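You operate a simulated robot arm through the tools that you are given. There is no shell and no other tool. Be economical: measure what you need, move in short steps, check, and stop when the job is done.

You run a simulated robot arm. Do the job below in one go: nothing can be reset, and whatever is moved stays where it is left.

TASK
Wind all the loose gold ribbon on to the green reel.
Fine: the full reel goes on the tray; brass arm to HOLD for the winding, back to FREE after.

The check looks at the end state, three seconds after you hand in, the way a careful person would. Anything else that was tipped, shoved, dropped, spilled or broken makes it a failure.

THE ROBOT
A 5-joint arm with a two-finger parallel gripper, fixed in place. Base frame: the origin is at the foot of the arm, x ahead of it, y to its left, z up; the work surface is at about z = 12. Lengths are in mm, angles in degrees, forces in N, time in s.
With the tool pointing down near the work surface it reaches from about 260 to 680 mm from the base axis. Its first joint turns from -66.0 to 66.0 degrees. The tool tilts only in the upright plane through the base axis and itself; it spins freely about its own axis. Payload 2.9 kg.
Tool frame: the origin (TCP) lies between the finger pads and is the grasp point; the fingertips stand 30 mm ahead of it; z points along the fingers, y is the line along which they close. Largest opening 110 mm; finger width 20, thickness 10; the body of the gripper, 48 by 112 mm, starts 55 mm behind the TCP.
Orientation is that of the tool frame in the base frame, as a unit quaternion [w, x, y, z]. With the fingers straight down and closing along the base's y, the tool's x points along the base's -x, its y along +y and its z along -z.

THE INTERFACE
- The arm moves only by the tool move_arm. Its argument "rows" is a list of rows, each an object of numbers (a shift or turn left out is 0, a gripper value left out holds the last): "wx", "wy", "wz": the turn, a rotation vector about the tool's x, y, z in degrees; "tx", "ty", "tz": the shift along the tool's x, y, z in mm; "claw": the opening, from 0 (shut) to 1 (fully open). In form: [{"wx": .., "wy": .., "wz": .., "tx": .., "ty": .., "tz": .., "claw": ..}, ...]. A call has 1 to 8 rows; each row shifts and turns the commanded pose from where the row before left it, along the tool's axes as they then stand. Rows are played at 5 a second. More than 50 mm and 8.6 degrees between two rows, or a gripper value outside its range, and nothing of the call is played. Where a pose cannot be reached the arm comes as near as it can. A force on the tool above 40 N (or 10 N above the force at the start of the call, whichever is more), or a blocked arm, ends the call early, and 0.2 s more pass. The fingers move at their own pace (about 108 mm/s each) and stop on an object; they squeeze with about 26 N. The grip force told is the motor's: it shows also when the fingers shut on nothing. Time passes only in rows, and 0.2 s behind the last, so rows that do not move let the fingers close. The reply holds the time, the measured pose of the TCP, the force on the tool along the base axes, the opening and the grip force, in the units named above and with some noise.
- Cameras (640 x 400 px; columns grow to the right, rows downward): "scene" is fixed at [19.8, -438.2, 615.8]; the picture's right is [0.89, -0.45, 0.00], its down [-0.21, -0.41, -0.89] and it looks along [0.40, 0.79, -0.46] (base axes); focal length 322 px, centre (320, 200). "wrist" rides on the gripper at [72, 17, -103] in the tool frame; the picture's right is [-0.23, 0.97, 0.00], its down [-0.76, -0.18, -0.62] and it looks along [-0.61, -0.14, 0.78] (tool axes); focal length 222 px, centre (320, 200). There is no depth. A picture from a camera that has moved, and an enlarged one, comes with that camera's place and axes in the base frame and with its lens.
- get_image(camera): a new picture of that camera. The clock stands still meanwhile.
- close_up(camera, box): a new picture of the part [left, top, right, bottom] of that camera's present view, enlarged. The clock stands still meanwhile.
- finish_job(): hands the job in; it is judged then, once.

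Go step by step. Nothing tells you positions but the pictures and the camera data: compare them with the known pose of the tool, close in by small moves and look again before you grip or let go. The budget is 120 turns and 76 pictures, counting those below and the enlarged ones. Unless the task says otherwise, let go and move clear before handing in, and close with one line.

The tools are called after "Emit:" by a JSON object that holds its "name" and its "arguments". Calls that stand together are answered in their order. move_arm: Moves the arm, as the interface text tells. Its arguments: {"type":"object","properties":{"rows":{"type":"array","items":{"type":"object","properties":{"wx":{"type":"number"},"wy":{"type":"number"},"wz":{"type":"number"},"tx":{"type":"number"},"ty":{"type":"number"},"tz":{"type":"number"},"claw":{"type":"number"}}}}},"required":["rows"]} The other tools are called the same way: get_image (camera) takes a picture; close_up (camera, box) takes an enlarged picture of a part of a camera's view; finish_job () hands the job in.

At the start:

```text
time: 0.0
ee_pos: [371.7, 193.9, 429.2]
orientation: [0.0, 0.0, 1.0, 0.0]
ft_force: [0.6, -0.3, 1.1]
width: 110.1
finger_force: 0.1
```

scene: 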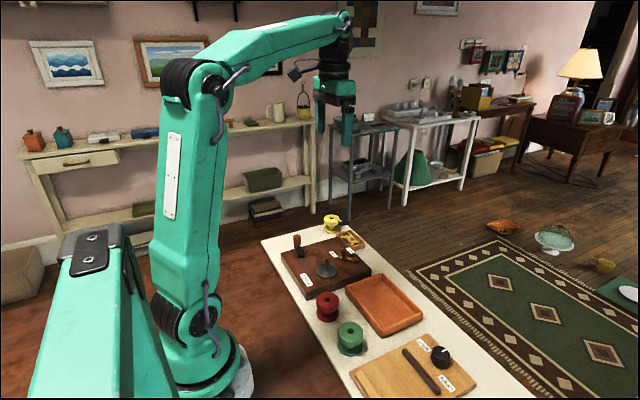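
wrist: 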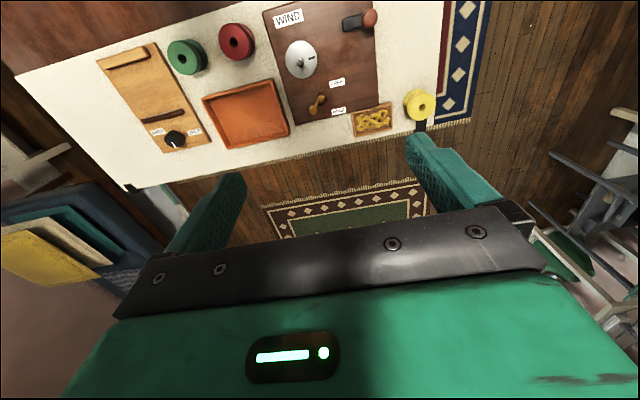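

I see a winder board with a crank, a spindle, reels (red, green, yellow), a tray and another board with a knob. I'll look closer first.

Emit:
{"name": "close_up", "arguments": {"camera": "scene", "box": [260, 200, 420, 300]}}

Emit:
{"name": "close_up", "arguments": {"camera": "scene", "box": [300, 280, 500, 400]}}

Emit:
{"name": "close_up", "arguments": {"camera": "wrist", "box": [250, 0, 450, 140]}}

Emit:
{"name": "close_up", "arguments": {"camera": "wrist", "box": [90, 10, 290, 160]}}

```text
4.00 times, centred on (340, 250) of scene
camera zoom: at [19.8, -438.2, 615.8], right [0.89, -0.45, 0.0], down [-0.21, -0.41, -0.89], along [0.4, 0.79, -0.46], focal length 1286 px, centre (240, 0)
```

zoom: 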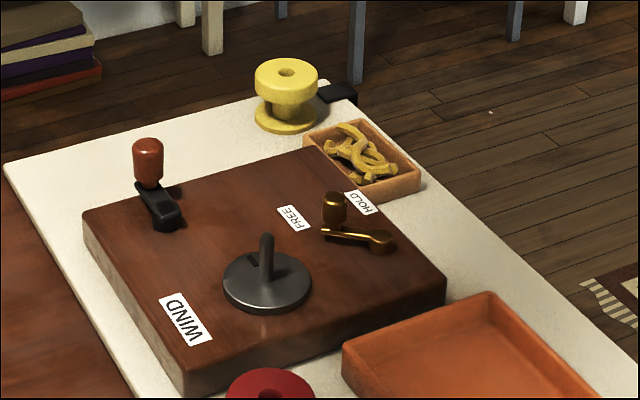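

```text
3.20 times, centred on (400, 340) of scene
camera zoom: at [19.8, -438.2, 615.8], right [0.89, -0.45, 0.0], down [-0.21, -0.41, -0.89], along [0.4, 0.79, -0.46], focal length 1029 px, centre (64, -248)
```

zoom: 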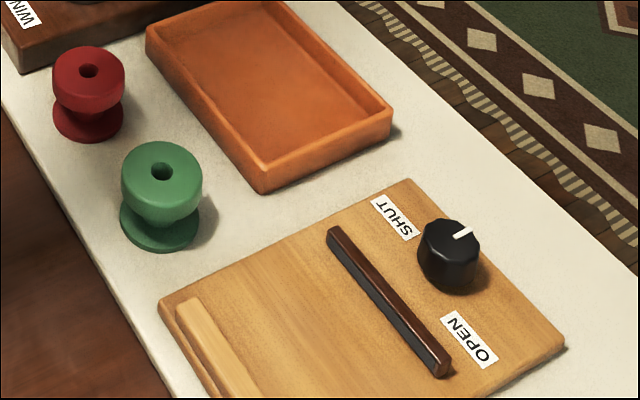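

```text
2.86 times, centred on (350, 70) of wrist
camera zoom: at [299.2, 211.9, 531.6], right [0.23, 0.97, 0.0], down [0.76, -0.18, 0.62], along [0.61, -0.14, -0.78], focal length 635 px, centre (234, 571)
```

zoom: 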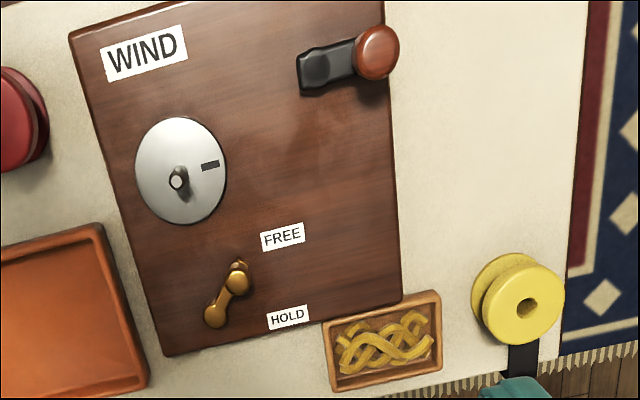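

```text
2.67 times, centred on (190, 85) of wrist
camera zoom: at [299.2, 211.9, 531.6], right [0.23, 0.97, 0.0], down [0.76, -0.18, 0.62], along [0.61, -0.14, -0.78], focal length 592 px, centre (667, 507)
```

zoom: 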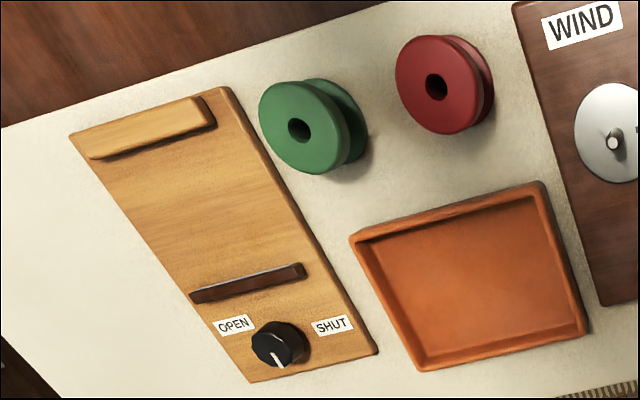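

The winder spindle is near (345,168), crank handle near (313,290), brass lever pivot near (439,166), green reel near (292,-42). I move above the green reel and look.

Emit:
{"name": "move_arm", "arguments": {"rows": [{"tx": 9.9, "ty": -29.5, "tz": 34.9, "claw": 0.72}, {"tx": 9.9, "ty": -29.5, "tz": 34.9}, {"tx": 9.9, "ty": -29.5, "tz": 34.9}, {"tx": 9.9, "ty": -29.5, "tz": 34.9}, {"tx": 9.9, "ty": -29.5, "tz": 34.9}, {"tx": 9.9, "ty": -29.5, "tz": 34.9}, {"tx": 9.9, "ty": -29.5, "tz": 34.9}, {"tx": 9.9, "ty": -29.5, "tz": 34.9}]}}

Emit:
{"name": "get_image", "arguments": {"camera": "wrist"}}

Emit:
{"name": "get_image", "arguments": {"camera": "scene"}}

```text
time: 1.8
ee_pos: [294.7, -43.7, 146.9]
orientation: [0.0, -0.001, 1.0, 0.0]
ft_force: [0.3, -0.1, -0.3]
width: 79.2
finger_force: 0.0
```

```text
69 pictures are left
camera wrist: at [222.6, -25.4, 250.3], right [0.23, 0.97, 0.0], down [0.76, -0.18, 0.62], along [0.61, -0.14, -0.78], focal length 222 px, centre (320, 200)
```

wrist: 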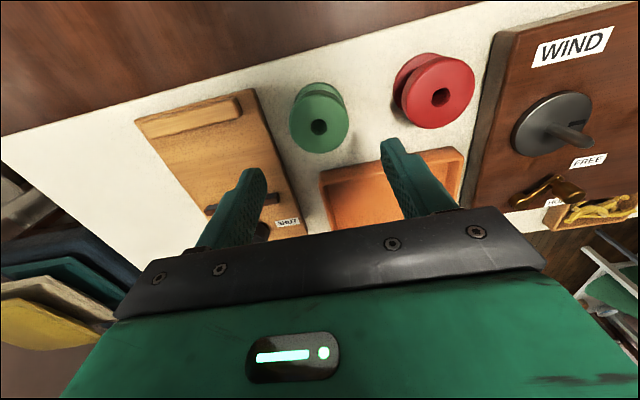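

```text
68 pictures are left
```

scene: 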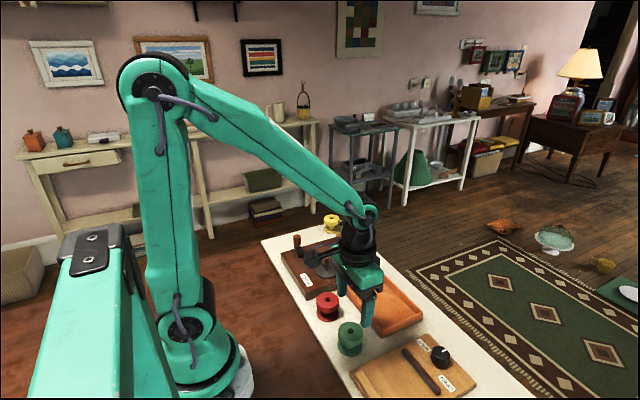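

The green reel's hole comes out at about (294,-42), agreeing with the first estimate. I lower to it with a narrower opening.

Emit:
{"name": "move_arm", "arguments": {"rows": [{"tx": 1, "ty": 1.5, "tz": 25, "claw": 0.65}, {"tz": 25}, {}]}}

Emit:
{"name": "close_up", "arguments": {"camera": "wrist", "box": [160, 60, 480, 260]}}

Emit:
{"name": "close_up", "arguments": {"camera": "scene", "box": [290, 280, 450, 380]}}

```text
time: 2.6
ee_pos: [295.2, -42.2, 97.5]
orientation: [0.0, 0.0, 1.0, 0.0]
ft_force: [-0.2, 0.0, 0.6]
width: 71.6
finger_force: 0.1
```

```text
2.00 times, centred on (320, 160) of wrist
camera zoom: at [222.2, -24.1, 200.8], right [0.23, 0.97, 0.0], down [0.76, -0.18, 0.62], along [0.61, -0.14, -0.78], focal length 444 px, centre (320, 280)
```

zoom: 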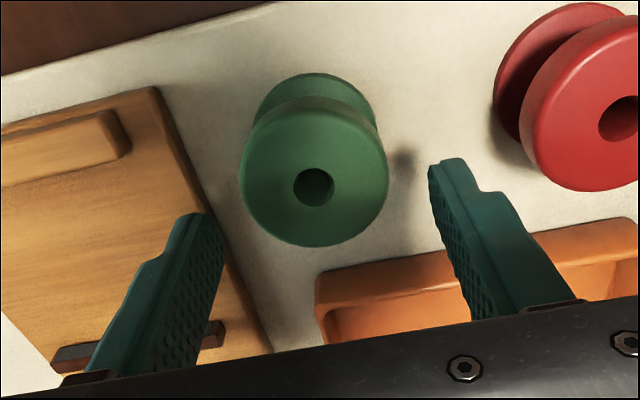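

```text
4.00 times, centred on (370, 330) of scene
camera zoom: at [19.8, -438.2, 615.8], right [0.89, -0.45, 0.0], down [-0.21, -0.41, -0.89], along [0.4, 0.79, -0.46], focal length 1286 px, centre (120, -320)
```

zoom: 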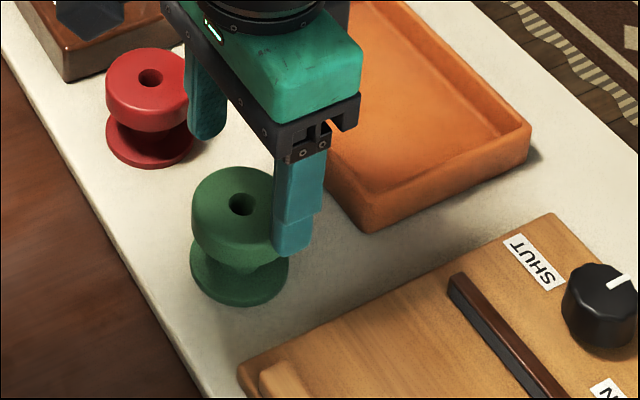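

The reel centre checks out at about (293.5,-42). I go down so the fingers straddle the reel, then close.

Emit:
{"name": "move_arm", "arguments": {"rows": [{"tx": 1.5, "tz": 23}, {"tz": 23}, {}, {"claw": 0.3}, {}, {}]}}

Emit:
{"name": "get_image", "arguments": {"camera": "wrist"}}

Emit:
{"name": "close_up", "arguments": {"camera": "scene", "box": [290, 280, 450, 380]}}

```text
time: 4.0
ee_pos: [292.7, -38.8, 50.8]
orientation: [0.0, 0.0, 1.0, 0.0]
ft_force: [0.1, -0.2, 0.5]
width: 58.0
finger_force: 25.6
```

```text
65 pictures are left
camera wrist: at [220.4, -22.3, 154.3], right [0.23, 0.97, 0.0], down [0.76, -0.18, 0.62], along [0.61, -0.14, -0.78], focal length 222 px, centre (320, 200)
```

wrist: 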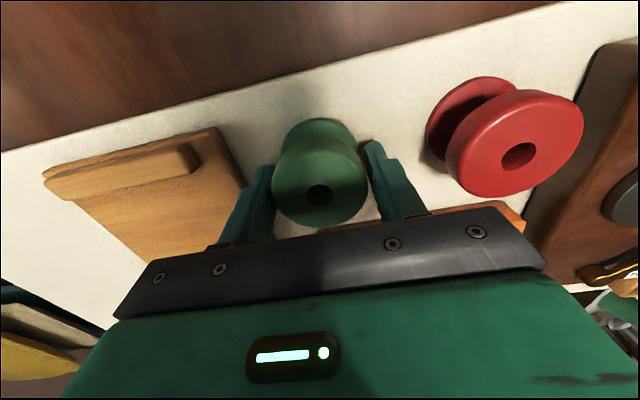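

```text
4.00 times, centred on (370, 330) of scene
camera zoom: at [19.8, -438.2, 615.8], right [0.89, -0.45, 0.0], down [-0.21, -0.41, -0.89], along [0.4, 0.79, -0.46], focal length 1286 px, centre (120, -320)
```

zoom: 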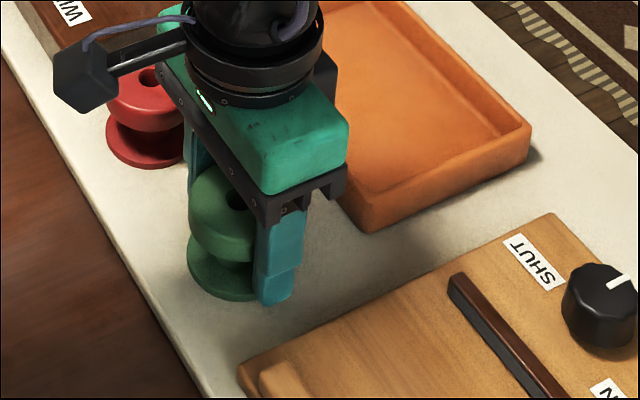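

The green reel is gripped and centred under the tool. I lift it and carry it toward the spindle, stopping above it to align.

Emit:
{"name": "move_arm", "arguments": {"rows": [{"tz": -30}, {"tz": -35}, {"tz": -30}, {"tx": -12, "ty": 42}, {"tx": -13, "ty": 42}, {"tx": -13, "ty": 42}, {"tx": -14, "ty": 42}, {"ty": 39}]}}

Emit:
{"name": "get_image", "arguments": {"camera": "wrist"}}

Emit:
{"name": "close_up", "arguments": {"camera": "scene", "box": [260, 200, 420, 300]}}

```text
time: 5.8
ee_pos: [343.0, 166.1, 148.5]
orientation: [0.0, 0.0, 1.0, 0.0]
ft_force: [-0.6, 0.2, 0.9]
width: 32.8
finger_force: 0.1
```

```text
63 pictures are left
camera wrist: at [270.3, 184.2, 251.4], right [0.23, 0.97, 0.0], down [0.76, -0.18, 0.62], along [0.61, -0.14, -0.78], focal length 222 px, centre (320, 200)
```

wrist: 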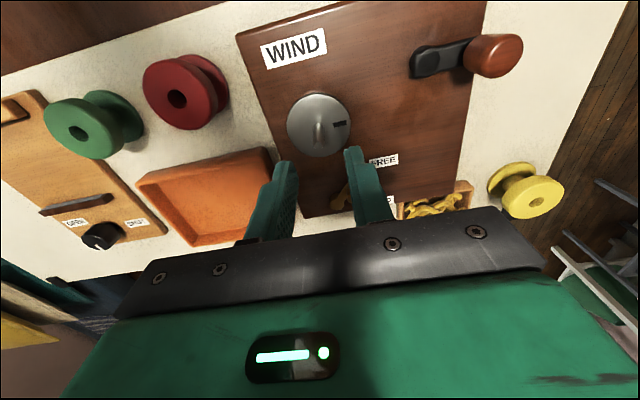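

```text
4.00 times, centred on (340, 250) of scene
camera zoom: at [19.8, -438.2, 615.8], right [0.89, -0.45, 0.0], down [-0.21, -0.41, -0.89], along [0.4, 0.79, -0.46], focal length 1286 px, centre (240, 0)
```

zoom: 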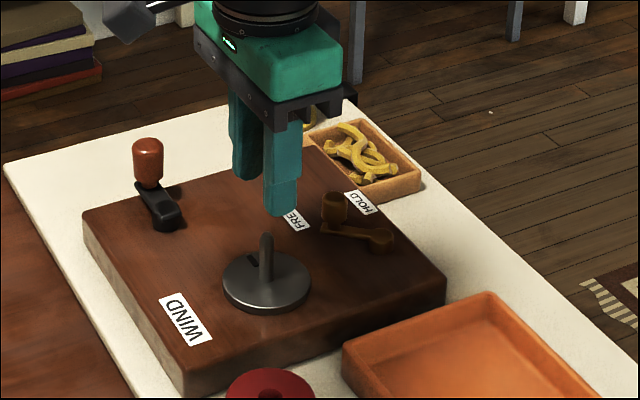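

The reel slipped out of the grip (opening now 33 mm) and stands on the mat; the tips probably pinched the sloped rim of the lower flange. I look at it before trying again.

Emit:
{"name": "close_up", "arguments": {"camera": "scene", "box": [310, 280, 390, 380]}}

Emit:
{"name": "close_up", "arguments": {"camera": "wrist", "box": [30, 40, 190, 180]}}

Emit:
{"name": "close_up", "arguments": {"camera": "wrist", "box": [240, 20, 540, 220]}}

```text
4.00 times, centred on (350, 330) of scene
camera zoom: at [19.8, -438.2, 615.8], right [0.89, -0.45, 0.0], down [-0.21, -0.41, -0.89], along [0.4, 0.79, -0.46], focal length 1286 px, centre (200, -320)
```

zoom: 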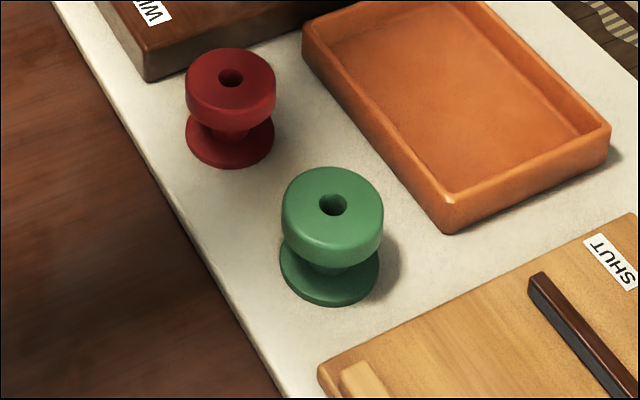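

```text
2.86 times, centred on (110, 110) of wrist
camera zoom: at [270.3, 184.2, 251.4], right [0.23, 0.97, 0.0], down [0.76, -0.18, 0.62], along [0.61, -0.14, -0.78], focal length 635 px, centre (920, 457)
```

zoom: 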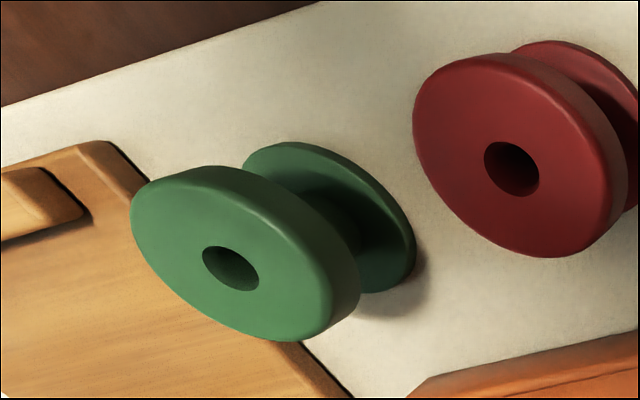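

```text
2.00 times, centred on (390, 120) of wrist
camera zoom: at [270.3, 184.2, 251.4], right [0.23, 0.97, 0.0], down [0.76, -0.18, 0.62], along [0.61, -0.14, -0.78], focal length 444 px, centre (180, 360)
```

zoom: 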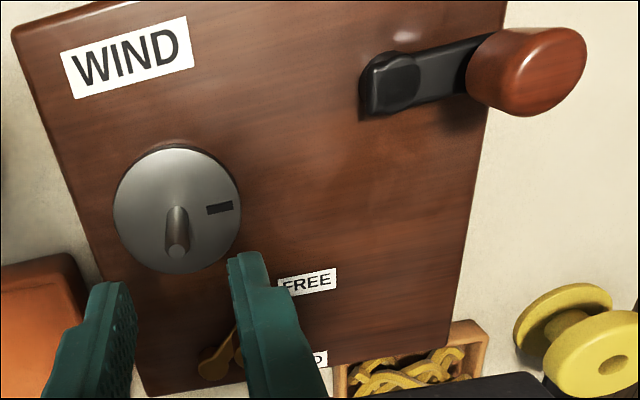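

The reel is upright, slightly shifted to about (298,-45); its upper flange is the thick one. I go back over it and look again before a lower, centred grip.

Emit:
{"name": "move_arm", "arguments": {"rows": [{"tx": 8.8, "ty": -42.3, "claw": 0.65}, {"tx": 8.8, "ty": -42.3}, {"tx": 8.8, "ty": -42.3}, {"tx": 8.8, "ty": -42.3}, {"tx": 8.8, "ty": -42.3}, {"tz": 25}, {"tz": 25}, {}]}}

Emit:
{"name": "close_up", "arguments": {"camera": "wrist", "box": [160, 60, 480, 260]}}

```text
time: 7.6
ee_pos: [298.1, -45.8, 99.1]
orientation: [0.0, 0.0, 1.0, 0.0]
ft_force: [-0.2, 0.3, 0.4]
width: 71.3
finger_force: 0.1
```

```text
2.00 times, centred on (320, 160) of wrist
camera zoom: at [226.2, -27.0, 201.3], right [0.23, 0.97, 0.0], down [0.76, -0.18, 0.62], along [0.61, -0.14, -0.78], focal length 444 px, centre (320, 280)
```

zoom: 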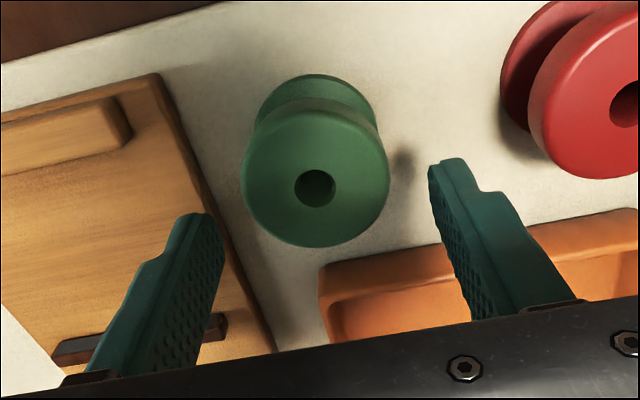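

The reel is well centred under the tool. I go lower this time (TCP at mid upper flange), close, and lift only a little to test.

Emit:
{"name": "move_arm", "arguments": {"rows": [{"tx": -0.5, "ty": -1, "tz": 20, "claw": 0.6}, {"tz": 20}, {"tz": 12}, {}, {"claw": 0.2}, {}, {}]}}

Emit:
{"name": "get_image", "arguments": {"camera": "wrist"}}

```text
time: 9.2
ee_pos: [299.4, -45.7, 46.7]
orientation: [0.0, 0.0, 1.0, 0.0]
ft_force: [-0.6, 0.8, 0.2]
width: 57.9
finger_force: 25.6
```

```text
57 pictures are left
camera wrist: at [225.5, -28.2, 149.5], right [0.23, 0.97, 0.0], down [0.76, -0.18, 0.62], along [0.61, -0.14, -0.78], focal length 222 px, centre (320, 200)
```

wrist: 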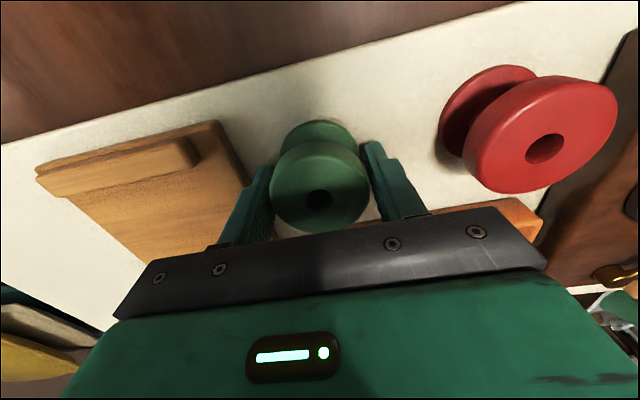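

Gripped at 58 mm again, centred. I lift slowly in small steps to test the hold.

Emit:
{"name": "move_arm", "arguments": {"rows": [{"tz": -3}, {"tz": -4}, {"tz": -4}, {"tz": -4}, {}]}}

Emit:
{"name": "get_image", "arguments": {"camera": "wrist"}}

Emit:
{"name": "close_up", "arguments": {"camera": "scene", "box": [290, 280, 450, 380]}}

```text
time: 10.4
ee_pos: [299.0, -45.4, 61.6]
orientation: [0.0, 0.0, 1.0, -0.001]
ft_force: [0.5, -0.2, 0.4]
width: 57.8
finger_force: 25.7
```

```text
56 pictures are left
camera wrist: at [225.7, -28.8, 164.9], right [0.23, 0.97, 0.0], down [0.76, -0.18, 0.62], along [0.61, -0.14, -0.78], focal length 222 px, centre (320, 200)
```

wrist: 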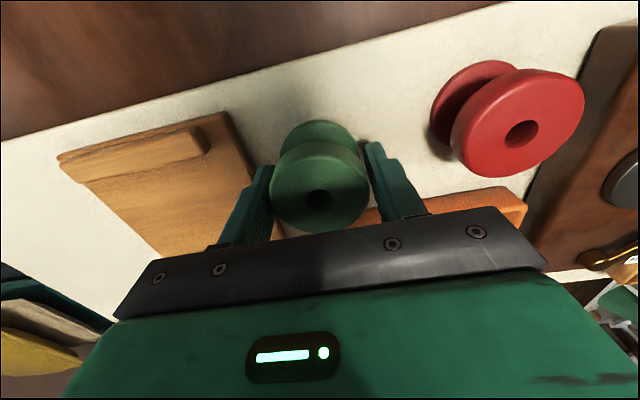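

```text
4.00 times, centred on (370, 330) of scene
camera zoom: at [19.8, -438.2, 615.8], right [0.89, -0.45, 0.0], down [-0.21, -0.41, -0.89], along [0.4, 0.79, -0.46], focal length 1286 px, centre (120, -320)
```

zoom: 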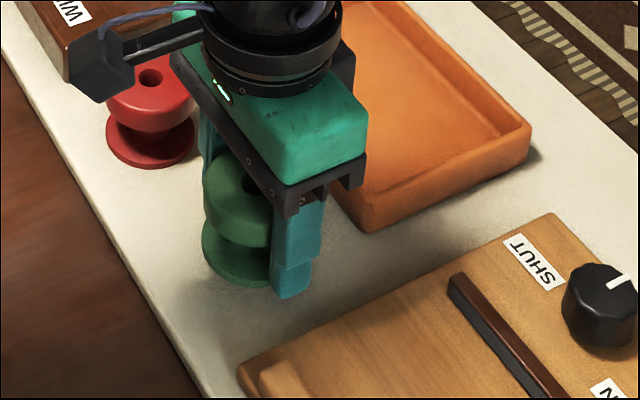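

The reel is coming up with the gripper. I continue gently.

Emit:
{"name": "move_arm", "arguments": {"rows": [{"tz": -6}, {"tz": -10}, {"tz": -14}, {"tz": -14}, {"tz": -14}, {"tz": -9}, {"tz": -4}, {}]}}

Emit:
{"name": "move_arm", "arguments": {"rows": [{"tx": -1, "ty": 5}, {"tx": -3, "ty": 12}, {"tx": -4, "ty": 20}, {"tx": -6, "ty": 25}, {"tx": -6, "ty": 25}, {"tx": -5, "ty": 20}, {"tx": -3, "ty": 12}, {"tx": -1, "ty": 5}]}}

Emit:
{"name": "move_arm", "arguments": {"rows": [{"tx": -1, "ty": 5}, {"tx": -2, "ty": 10}, {"tx": -3, "ty": 16}, {"tx": -4, "ty": 20}, {"tx": -3, "ty": 15}, {"tx": -2, "ty": 10}, {"tx": -1, "ty": 5}, {}]}}

Emit:
{"name": "get_image", "arguments": {"camera": "wrist"}}

Emit:
{"name": "close_up", "arguments": {"camera": "scene", "box": [260, 200, 420, 300]}}

```text
time: 12.2
ee_pos: [299.0, -46.2, 132.4]
orientation: [-0.001, 0.0, 1.0, 0.0]
ft_force: [0.2, -0.2, -1.2]
width: 57.6
finger_force: 26.2
```

```text
time: 14.0
ee_pos: [328.1, 78.5, 131.9]
orientation: [-0.001, 0.0, 1.0, 0.001]
ft_force: [-0.7, 0.1, -0.2]
width: 58.0
finger_force: 26.1
```

```text
time: 15.8
ee_pos: [343.0, 159.2, 133.5]
orientation: [0.0, 0.0, 1.0, 0.0]
ft_force: [-0.3, 0.8, -0.3]
width: 57.5
finger_force: 26.2
```

```text
54 pictures are left
camera wrist: at [271.0, 176.7, 235.6], right [0.23, 0.97, 0.0], down [0.76, -0.18, 0.62], along [0.61, -0.14, -0.78], focal length 222 px, centre (320, 200)
```

wrist: 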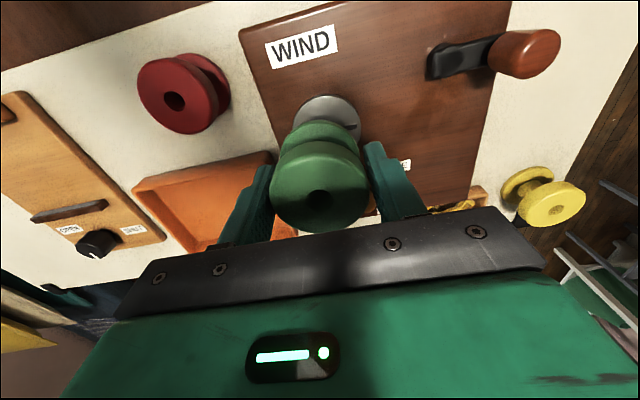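

```text
4.00 times, centred on (340, 250) of scene
camera zoom: at [19.8, -438.2, 615.8], right [0.89, -0.45, 0.0], down [-0.21, -0.41, -0.89], along [0.4, 0.79, -0.46], focal length 1286 px, centre (240, 0)
```

zoom: 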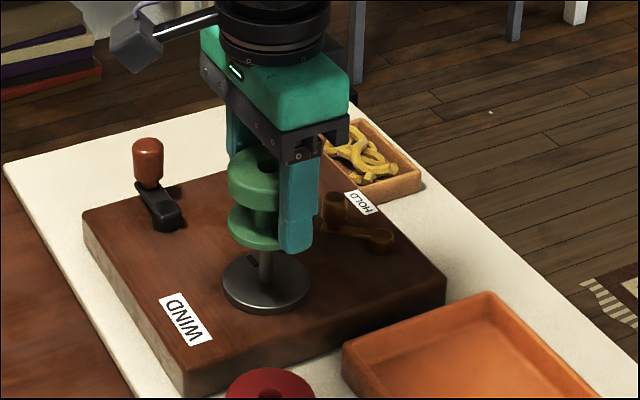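

The reel now hangs above the spindle about 7 mm short in y. I shift and take a precise look.

Emit:
{"name": "move_arm", "arguments": {"rows": [{"ty": 3}, {"ty": 4}, {"tz": 5}, {}]}}

Emit:
{"name": "close_up", "arguments": {"camera": "wrist", "box": [240, 100, 400, 240]}}

Emit:
{"name": "close_up", "arguments": {"camera": "scene", "box": [290, 220, 370, 290]}}

```text
time: 16.8
ee_pos: [344.5, 166.2, 127.0]
orientation: [0.001, 0.0, 1.0, -0.001]
ft_force: [0.0, 0.2, -0.8]
width: 57.7
finger_force: 26.1
```

```text
2.86 times, centred on (320, 170) of wrist
camera zoom: at [271.2, 184.3, 230.0], right [0.23, 0.97, 0.0], down [0.76, -0.18, 0.62], along [0.61, -0.14, -0.78], focal length 635 px, centre (320, 286)
```

zoom: 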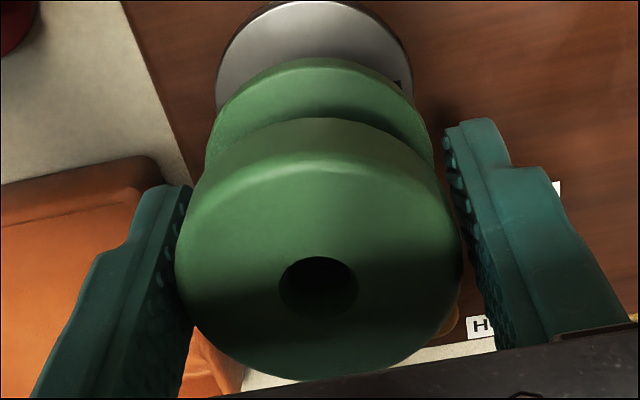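

```text
5.71 times, centred on (330, 255) of scene
camera zoom: at [19.8, -438.2, 615.8], right [0.89, -0.45, 0.0], down [-0.21, -0.41, -0.89], along [0.4, 0.79, -0.46], focal length 1838 px, centre (263, -114)
```

zoom: 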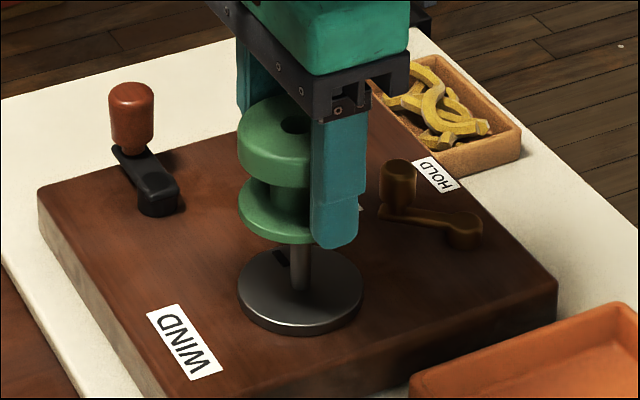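

Reel hole and spindle agree within about a millimetre or so. I lower slowly and watch the force.

Emit:
{"name": "move_arm", "arguments": {"rows": [{"tz": 4}, {"tz": 4}, {"tz": 4}, {"tz": 4}, {"tz": 3}, {}]}}

Emit:
{"name": "close_up", "arguments": {"camera": "scene", "box": [290, 220, 370, 290]}}

Emit:
{"name": "close_up", "arguments": {"camera": "wrist", "box": [240, 100, 400, 240]}}

```text
time: 18.2
ee_pos: [344.1, 165.9, 108.9]
orientation: [0.0, 0.0, 1.0, 0.0]
ft_force: [5.7, -25.7, 20.0]
width: 57.9
finger_force: 26.1
```

```text
5.71 times, centred on (330, 255) of scene
camera zoom: at [19.7, -438.2, 615.7], right [0.89, -0.45, 0.0], down [-0.21, -0.41, -0.89], along [0.4, 0.79, -0.46], focal length 1838 px, centre (263, -114)
```

zoom: 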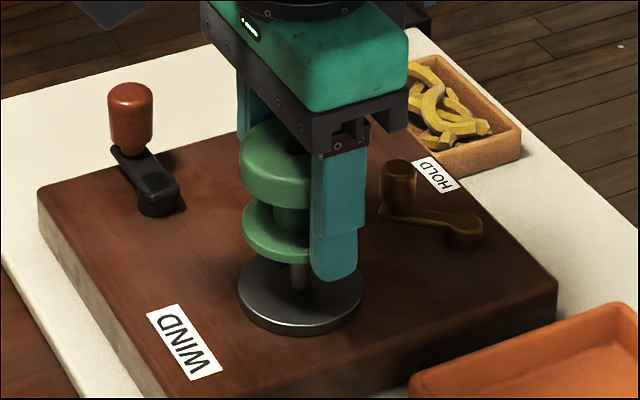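

```text
2.86 times, centred on (320, 170) of wrist
camera zoom: at [271.3, 184.2, 212.1], right [0.23, 0.97, 0.0], down [0.76, -0.18, 0.62], along [0.61, -0.14, -0.78], focal length 635 px, centre (320, 286)
```

zoom: 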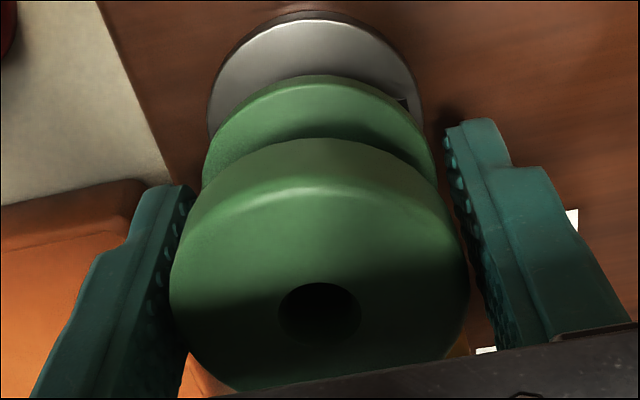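

The reel's rim is caught on the spindle's rounded tip, pushing it toward -y (force -26 N). I ease up, shift about 2.5 mm that way, and retry.

Emit:
{"name": "move_arm", "arguments": {"rows": [{"tz": -4}, {"tz": -4}, {"ty": -2.5, "tx": -0.6}, {}]}}

Emit:
{"name": "move_arm", "arguments": {"rows": [{"tz": 3}, {"tz": 3}, {}]}}

Emit:
{"name": "move_arm", "arguments": {"rows": [{"tz": 3}, {"tz": 2}, {}]}}

Emit:
{"name": "close_up", "arguments": {"camera": "scene", "box": [290, 220, 370, 290]}}

Emit:
{"name": "close_up", "arguments": {"camera": "wrist", "box": [240, 100, 400, 240]}}

```text
time: 19.2
ee_pos: [344.5, 163.7, 115.8]
orientation: [0.0, 0.001, 1.0, 0.0]
ft_force: [0.1, -0.3, 0.2]
width: 57.7
finger_force: 25.8
```

```text
time: 20.0
ee_pos: [343.6, 163.8, 110.3]
orientation: [0.0, -0.001, 1.0, 0.001]
ft_force: [-1.6, 3.4, 2.5]
width: 57.8
finger_force: 26.0
```

```text
time: 20.8
ee_pos: [345.6, 164.0, 104.3]
orientation: [0.002, 0.0, 1.0, 0.0]
ft_force: [3.6, 11.1, 0.3]
width: 57.8
finger_force: 26.1
```

```text
5.71 times, centred on (330, 255) of scene
camera zoom: at [19.8, -438.2, 615.8], right [0.89, -0.45, 0.0], down [-0.21, -0.41, -0.89], along [0.4, 0.79, -0.46], focal length 1838 px, centre (263, -114)
```

zoom: 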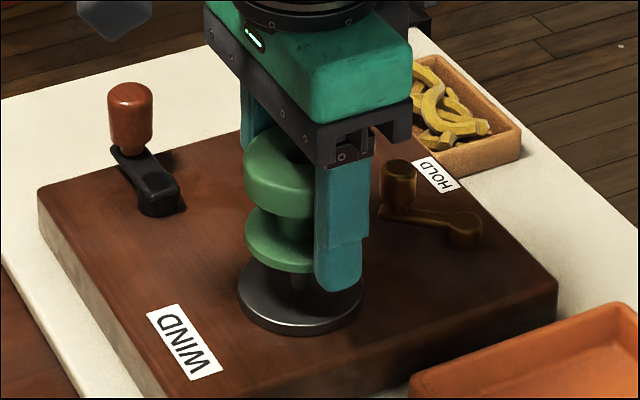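

```text
2.86 times, centred on (320, 170) of wrist
camera zoom: at [271.5, 181.0, 208.0], right [0.23, 0.97, 0.0], down [0.76, -0.18, 0.62], along [0.61, -0.14, -0.78], focal length 635 px, centre (320, 286)
```

zoom: 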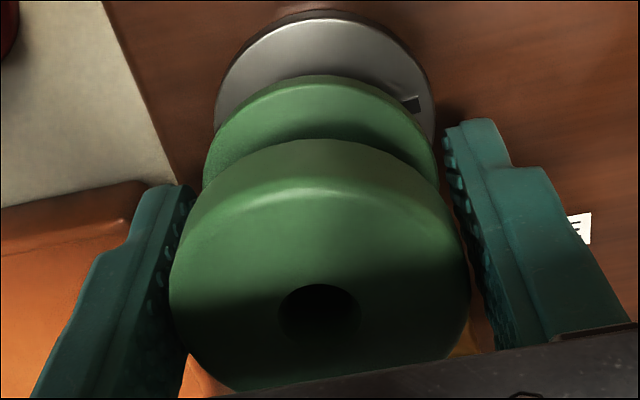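

The vertical force is gone and the reel is going down over the spindle; a side force of +11 N says shift +0.8 mm in y. I continue down.

Emit:
{"name": "move_arm", "arguments": {"rows": [{"ty": 0.8, "tx": -0.3}, {"tz": 4}, {"tz": 4}, {}]}}

Emit:
{"name": "move_arm", "arguments": {"rows": [{"tz": 4}, {"tz": 4}, {}]}}

Emit:
{"name": "close_up", "arguments": {"camera": "scene", "box": [290, 220, 370, 290]}}

```text
time: 21.8
ee_pos: [345.4, 164.1, 95.9]
orientation: [0.0, -0.001, 1.0, -0.001]
ft_force: [1.4, 0.7, 0.8]
width: 57.6
finger_force: 26.2
```

```text
time: 22.6
ee_pos: [345.2, 164.3, 88.8]
orientation: [0.0, 0.0, 1.0, -0.001]
ft_force: [0.1, 0.1, -0.1]
width: 57.7
finger_force: 25.8
```

```text
5.71 times, centred on (330, 255) of scene
camera zoom: at [19.8, -438.2, 615.8], right [0.89, -0.45, 0.0], down [-0.21, -0.41, -0.89], along [0.4, 0.79, -0.46], focal length 1838 px, centre (263, -114)
```

zoom: 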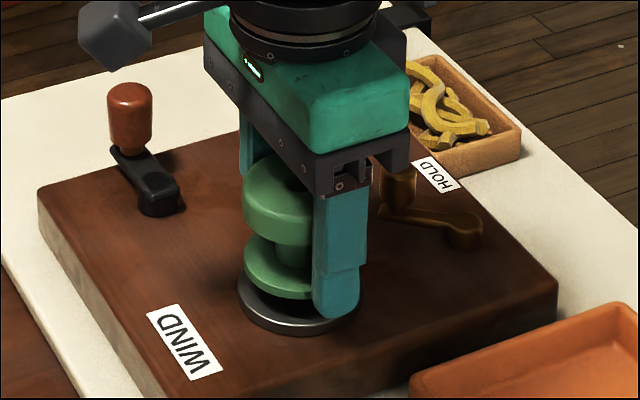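

No forces, sliding freely. I go down nearly to the plate.

Emit:
{"name": "move_arm", "arguments": {"rows": [{"tz": 4}, {"tz": 4}, {"tz": 3}, {}]}}

Emit:
{"name": "close_up", "arguments": {"camera": "scene", "box": [290, 220, 370, 290]}}

```text
time: 23.6
ee_pos: [344.8, 164.3, 80.0]
orientation: [0.0, -0.001, 1.0, -0.001]
ft_force: [-7.4, -6.9, 21.9]
width: 57.3
finger_force: 26.0
```

```text
5.71 times, centred on (330, 255) of scene
camera zoom: at [19.7, -438.2, 615.7], right [0.89, -0.45, 0.0], down [-0.21, -0.41, -0.89], along [0.4, 0.79, -0.46], focal length 1838 px, centre (263, -114)
```

zoom: 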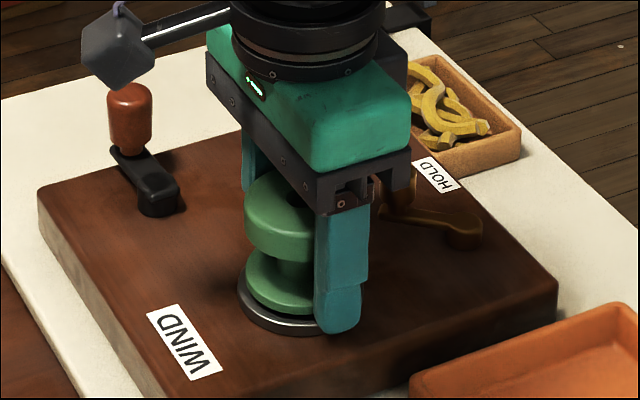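

There's contact now, so the reel or a fingertip has reached the plate. I ease off 1 mm and open a little to let the reel drop.

Emit:
{"name": "move_arm", "arguments": {"rows": [{"tz": -1.5}, {"claw": 0.62}, {}, {}]}}

Emit:
{"name": "move_arm", "arguments": {"rows": [{"tz": -20}, {"tz": -30}, {"tz": -30}, {"tz": -10}, {"tx": 20}]}}

Emit:
{"name": "close_up", "arguments": {"camera": "scene", "box": [270, 210, 390, 290]}}

Emit:
{"name": "close_up", "arguments": {"camera": "wrist", "box": [200, 0, 520, 200]}}

```text
time: 24.6
ee_pos: [344.2, 164.3, 79.5]
orientation: [0.0, 0.0, 1.0, 0.001]
ft_force: [-0.2, 0.0, 0.3]
width: 68.3
finger_force: 0.1
```

```text
time: 25.8
ee_pos: [323.5, 164.3, 170.1]
orientation: [0.0, 0.0, 1.0, -0.001]
ft_force: [-0.4, -0.1, -0.1]
width: 68.4
finger_force: 0.0
```

```text
5.00 times, centred on (330, 250) of scene
camera zoom: at [19.8, -438.2, 615.8], right [0.89, -0.45, 0.0], down [-0.21, -0.41, -0.89], along [0.4, 0.79, -0.46], focal length 1608 px, centre (270, -50)
```

zoom: 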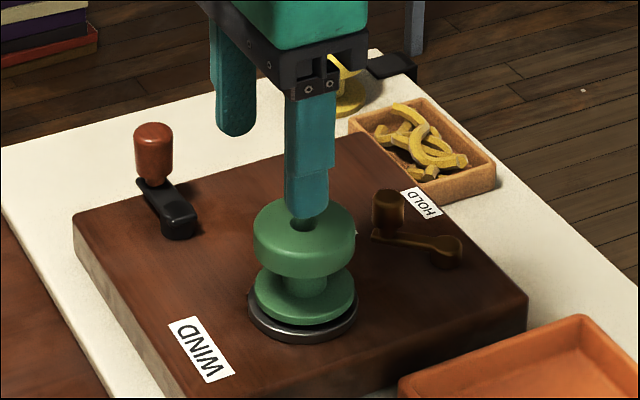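

```text
2.00 times, centred on (360, 100) of wrist
camera zoom: at [251.4, 181.1, 272.9], right [0.23, 0.97, 0.0], down [0.76, -0.18, 0.62], along [0.61, -0.14, -0.78], focal length 444 px, centre (240, 400)
```

zoom: 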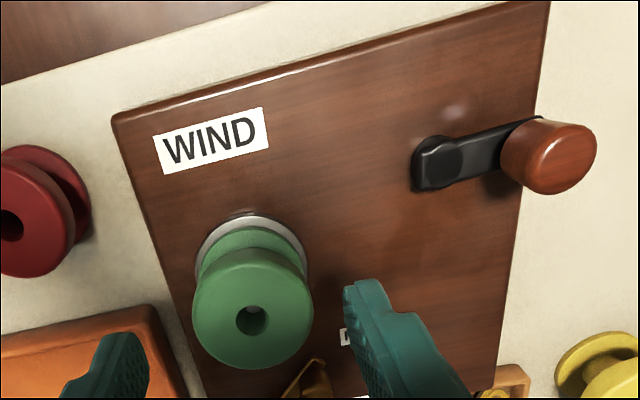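

The reel is on the spindle; I check whether it is fully seated.

Emit:
{"name": "close_up", "arguments": {"camera": "scene", "box": [310, 240, 350, 290]}}

Emit:
{"name": "close_up", "arguments": {"camera": "wrist", "box": [285, 95, 385, 205]}}

```text
8.00 times, centred on (330, 265) of scene
camera zoom: at [19.8, -438.2, 615.8], right [0.89, -0.45, 0.0], down [-0.21, -0.41, -0.89], along [0.4, 0.79, -0.46], focal length 2573 px, centre (240, -320)
```

zoom: 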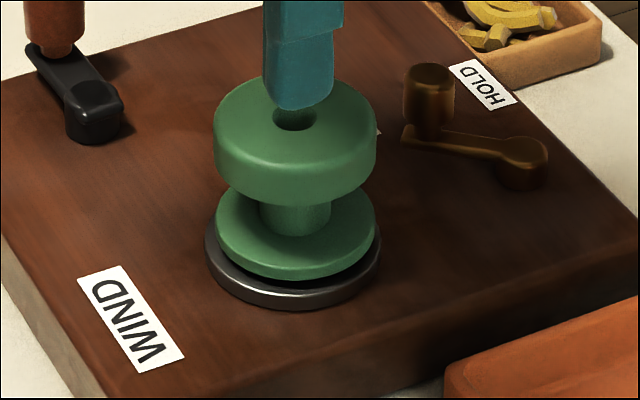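

```text
3.64 times, centred on (335, 150) of wrist
camera zoom: at [251.4, 181.1, 272.9], right [0.23, 0.97, 0.0], down [0.76, -0.18, 0.62], along [0.61, -0.14, -0.78], focal length 808 px, centre (266, 382)
```

zoom: 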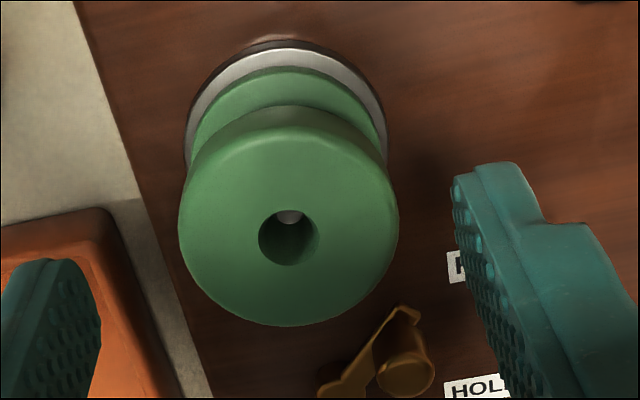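

There's a visible gap of about 6 mm: the reel is sitting on the plate's drive key (the dark block). I'll re-grip the upper flange, press lightly and turn the reel until the key drops into its slot.

Emit:
{"name": "move_arm", "arguments": {"rows": [{"tx": -20}, {"tz": 30}, {"tz": 30}, {"tz": 24}, {}, {"claw": 0.3}, {}, {}]}}

Emit:
{"name": "move_arm", "arguments": {"rows": [{"tz": 1}, {"tz": 1}, {}]}}

```text
time: 27.6
ee_pos: [345.6, 165.5, 83.8]
orientation: [0.001, -0.001, 1.0, 0.0]
ft_force: [0.4, 0.3, -0.2]
width: 57.4
finger_force: 26.2
```

```text
time: 28.4
ee_pos: [345.5, 164.6, 85.9]
orientation: [0.0, 0.0, 1.0, 0.001]
ft_force: [-4.3, -3.0, 18.8]
width: 57.5
finger_force: 26.2
```

Pressing with 19 N; now I rotate in steps.

Emit:
{"name": "move_arm", "arguments": {"rows": [{"wz": 6}, {"wz": 6}, {"wz": 6}, {"wz": 6}, {}]}}

Emit:
{"name": "move_arm", "arguments": {"rows": [{"wz": 6}, {"wz": 6}, {"wz": 6}, {"wz": 6}, {}]}}

Emit:
{"name": "move_arm", "arguments": {"rows": [{"wz": 6}, {"wz": 6}, {"wz": 6}, {"wz": 6}, {}]}}

Emit:
{"name": "close_up", "arguments": {"camera": "scene", "box": [300, 230, 360, 290]}}

```text
time: 29.6
ee_pos: [344.2, 166.2, 84.5]
orientation: [-0.001, 0.21, 0.978, 0.0]
ft_force: [6.5, -17.1, 16.9]
width: 57.6
finger_force: 26.1
```

```text
time: 30.8
ee_pos: [344.2, 164.7, 83.4]
orientation: [0.0, 0.408, 0.913, -0.001]
ft_force: [10.0, -8.1, 0.4]
width: 57.4
finger_force: 25.9
```

```text
time: 32.0
ee_pos: [344.0, 165.4, 83.5]
orientation: [-0.001, 0.589, 0.808, 0.0]
ft_force: [2.4, -10.3, 10.1]
width: 57.3
finger_force: 26.0
```

```text
6.67 times, centred on (330, 260) of scene
camera zoom: at [19.8, -438.2, 615.7], right [0.89, -0.45, 0.0], down [-0.21, -0.41, -0.89], along [0.4, 0.79, -0.46], focal length 2144 px, centre (253, -200)
```

zoom: 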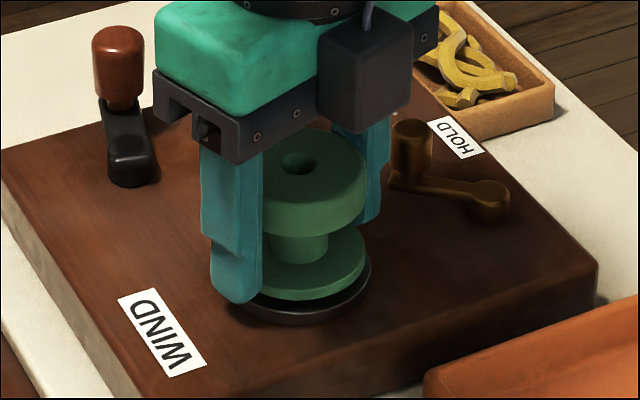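

The force dropped near 48° and the crank seems to have been dragged slightly, so the key may be engaging. I press a bit further and look.

Emit:
{"name": "move_arm", "arguments": {"rows": [{"tz": 1}, {"tz": 1}, {}]}}

Emit:
{"name": "get_image", "arguments": {"camera": "wrist"}}

```text
time: 32.8
ee_pos: [344.6, 164.6, 82.0]
orientation: [0.0, 0.587, 0.81, 0.0]
ft_force: [-7.1, 3.7, 18.3]
width: 57.0
finger_force: 25.6
```

```text
39 pictures are left
camera wrist: at [338.1, 239.8, 184.4], right [1.0, 0.09, 0.0], down [0.07, -0.78, 0.62], along [0.05, -0.62, -0.78], focal length 222 px, centre (320, 200)
```

wrist: 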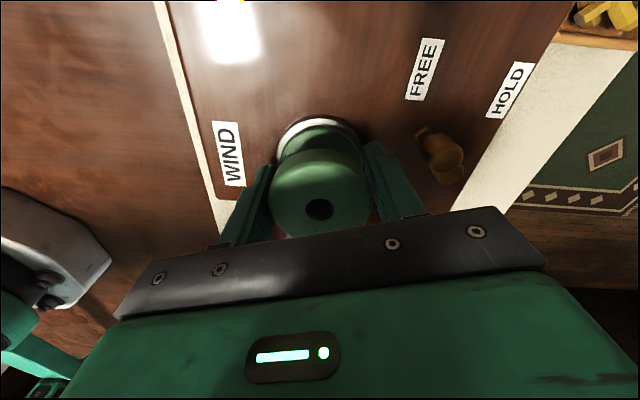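

Still about 5 mm above the plate. I continue rotating under light pressure.

Emit:
{"name": "move_arm", "arguments": {"rows": [{"wz": 6}, {"wz": 6}, {"wz": 6}, {}]}}

Emit:
{"name": "move_arm", "arguments": {"rows": [{"wz": 6}, {"wz": 6}, {"wz": 6}, {}]}}

Emit:
{"name": "move_arm", "arguments": {"rows": [{"wz": 6}, {"wz": 6}, {"wz": 6}, {}]}}

Emit:
{"name": "close_up", "arguments": {"camera": "scene", "box": [280, 230, 360, 290]}}

```text
time: 33.8
ee_pos: [344.0, 163.9, 80.5]
orientation: [0.0, 0.708, 0.706, 0.001]
ft_force: [3.4, 5.7, -2.6]
width: 57.0
finger_force: 25.2
```

```text
time: 34.8
ee_pos: [345.1, 164.7, 80.9]
orientation: [0.0, 0.809, 0.587, -0.001]
ft_force: [0.1, 5.3, 0.6]
width: 57.1
finger_force: 25.8
```

```text
time: 35.8
ee_pos: [345.9, 163.6, 82.5]
orientation: [0.0, 0.892, 0.452, 0.0]
ft_force: [1.7, 3.4, -1.2]
width: 57.0
finger_force: 25.8
```

```text
6.67 times, centred on (320, 260) of scene
camera zoom: at [19.8, -438.2, 615.8], right [0.89, -0.45, 0.0], down [-0.21, -0.41, -0.89], along [0.4, 0.79, -0.46], focal length 2144 px, centre (320, -200)
```

zoom: 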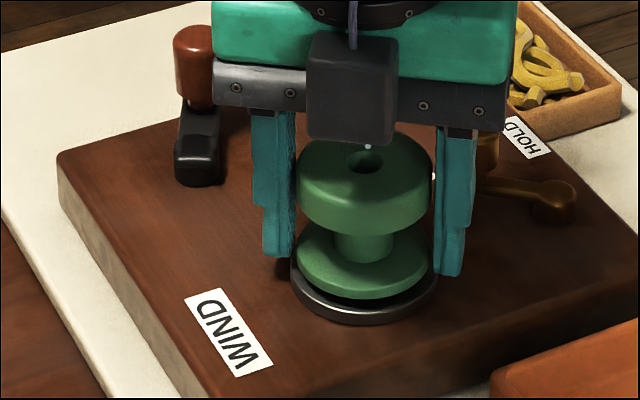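

Vertical force vanished, so it dropped somewhat. I press down more to see where it stops.

Emit:
{"name": "move_arm", "arguments": {"rows": [{"tz": 1}, {"tz": 1}, {}]}}

Emit:
{"name": "move_arm", "arguments": {"rows": [{"wz": 6}, {"wz": 6}, {"wz": 6}, {}]}}

```text
time: 36.6
ee_pos: [344.3, 163.9, 79.9]
orientation: [0.0, 0.891, 0.454, 0.001]
ft_force: [3.6, 5.5, 2.1]
width: 57.2
finger_force: 26.0
```

```text
time: 37.6
ee_pos: [345.4, 164.7, 80.3]
orientation: [0.0, 0.951, 0.308, 0.001]
ft_force: [-2.1, -2.6, 12.0]
width: 56.9
finger_force: 25.8
```

Still contact; I keep rotating.

Emit:
{"name": "move_arm", "arguments": {"rows": [{"wz": 6}, {"wz": 6}, {"wz": 6}, {"wz": 6}, {}]}}

Emit:
{"name": "close_up", "arguments": {"camera": "scene", "box": [280, 230, 360, 290]}}

Emit:
{"name": "get_image", "arguments": {"camera": "wrist"}}

```text
time: 38.0
ee_pos: [342.0, 160.9, 78.5]
orientation: [0.001, 0.959, 0.284, -0.007]
ft_force: [-13.8, 4.7, 9.9]
width: 50.4
finger_force: 17.4
out of reach, approached as far as the arm can: row 1
stopped in row 1: the force on the tool passed its limit (the readings are from after the stop); the commanded pose is now the measured one
```

```text
6.67 times, centred on (320, 260) of scene
camera zoom: at [19.8, -438.2, 615.7], right [0.89, -0.45, 0.0], down [-0.21, -0.41, -0.89], along [0.4, 0.79, -0.46], focal length 2144 px, centre (320, -200)
```

zoom: 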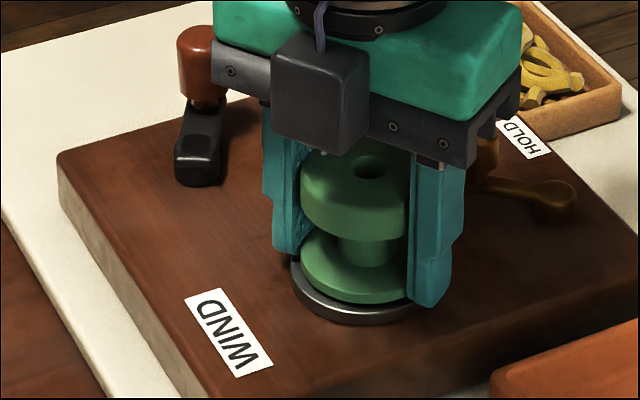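

```text
36 pictures are left
camera wrist: at [412.4, 187.9, 181.3], right [0.34, -0.94, 0.0], down [-0.73, -0.26, 0.63], along [-0.6, -0.22, -0.77], focal length 222 px, centre (320, 200)
```

wrist: 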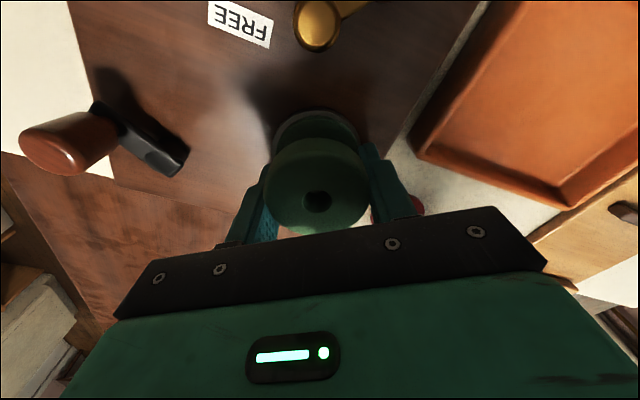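

The wrist reached its turn limit. I open, raise, and see how the reel sits now.

Emit:
{"name": "move_arm", "arguments": {"rows": [{"claw": 0.64}, {}, {"tz": -25}, {"tz": -30}, {"tz": -30}]}}

Emit:
{"name": "close_up", "arguments": {"camera": "scene", "box": [280, 230, 360, 290]}}

Emit:
{"name": "get_image", "arguments": {"camera": "wrist"}}

```text
time: 39.2
ee_pos: [340.8, 162.9, 163.6]
orientation: [0.0, 0.959, 0.284, -0.006]
ft_force: [-0.1, -0.3, 0.7]
width: 70.5
finger_force: 0.1
```

```text
6.67 times, centred on (320, 260) of scene
camera zoom: at [19.8, -438.2, 615.8], right [0.89, -0.45, 0.0], down [-0.21, -0.41, -0.89], along [0.4, 0.79, -0.46], focal length 2144 px, centre (320, -200)
```

zoom: 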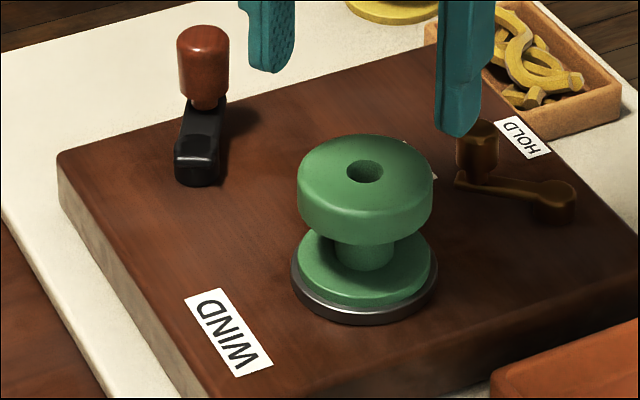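

```text
34 pictures are left
camera wrist: at [412.8, 188.4, 266.3], right [0.34, -0.94, 0.0], down [-0.73, -0.26, 0.63], along [-0.6, -0.22, -0.77], focal length 222 px, centre (320, 200)
```

wrist: 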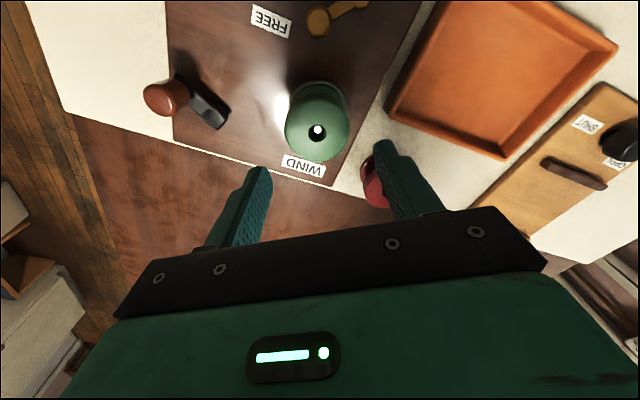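

The reel is now flush and concentric on the plate. I spin the wrist back to its starting orientation before handling the brass lever.

Emit:
{"name": "move_arm", "arguments": {"rows": [{"wz": -8.4}, {"wz": -8.4}, {"wz": -8.4}, {"wz": -8.4}, {"wz": -8.4}, {"wz": -8.4}, {"wz": -8.4}, {"wz": -8.4}]}}

Emit:
{"name": "move_arm", "arguments": {"rows": [{"wz": -8.4}, {"wz": -8.4}, {"wz": -8.4}, {"wz": -8.4}, {"wz": -8.4}, {"wz": -8.4}, {"wz": -8.4}, {"wz": -8.4}]}}

Emit:
{"name": "move_arm", "arguments": {"rows": [{"wz": -8.4}, {"wz": -4.2}, {"tx": -25, "ty": 8, "claw": 0.45}, {"tx": -20, "ty": 8}, {}]}}

Emit:
{"name": "get_image", "arguments": {"camera": "wrist"}}

Emit:
{"name": "close_up", "arguments": {"camera": "scene", "box": [310, 220, 390, 280]}}

```text
time: 41.0
ee_pos: [342.0, 160.2, 163.6]
orientation: [-0.003, 0.64, 0.768, -0.006]
ft_force: [0.3, 0.2, 0.4]
width: 70.4
finger_force: 0.2
```

```text
time: 42.8
ee_pos: [343.1, 161.0, 164.6]
orientation: [-0.005, 0.108, 0.994, -0.003]
ft_force: [-0.9, -0.2, 0.8]
width: 70.3
finger_force: 0.0
```

```text
time: 44.0
ee_pos: [389.3, 178.4, 164.6]
orientation: [-0.004, 0.0, 1.0, -0.003]
ft_force: [0.0, -0.1, 0.3]
width: 49.6
finger_force: 0.1
```

```text
33 pictures are left
camera wrist: at [317.8, 195.1, 268.0], right [0.23, 0.97, -0.01], down [0.77, -0.17, 0.62], along [0.6, -0.15, -0.79], focal length 222 px, centre (320, 200)
```

wrist: 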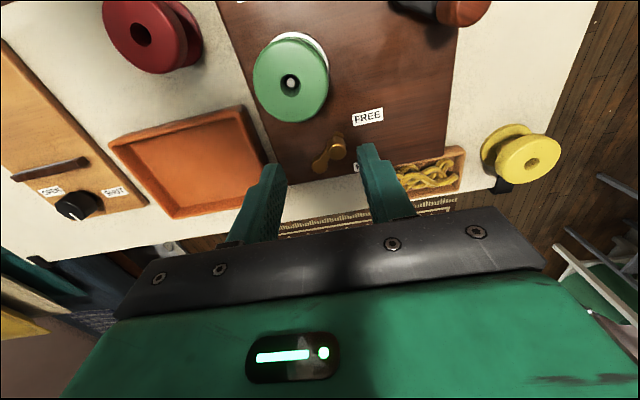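

```text
6.67 times, centred on (350, 250) of scene
camera zoom: at [19.8, -438.2, 615.8], right [0.89, -0.45, 0.0], down [-0.21, -0.41, -0.89], along [0.4, 0.79, -0.46], focal length 2144 px, centre (120, -133)
```

zoom: 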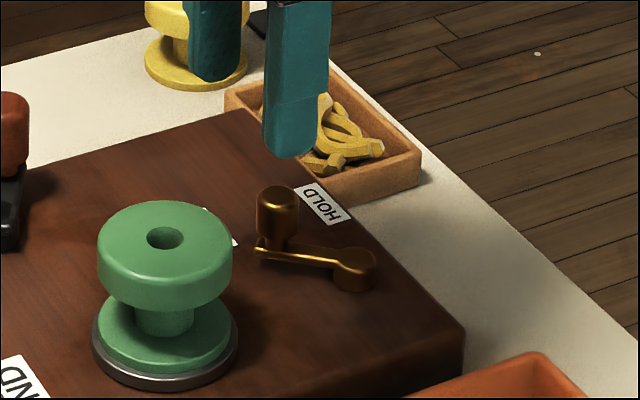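

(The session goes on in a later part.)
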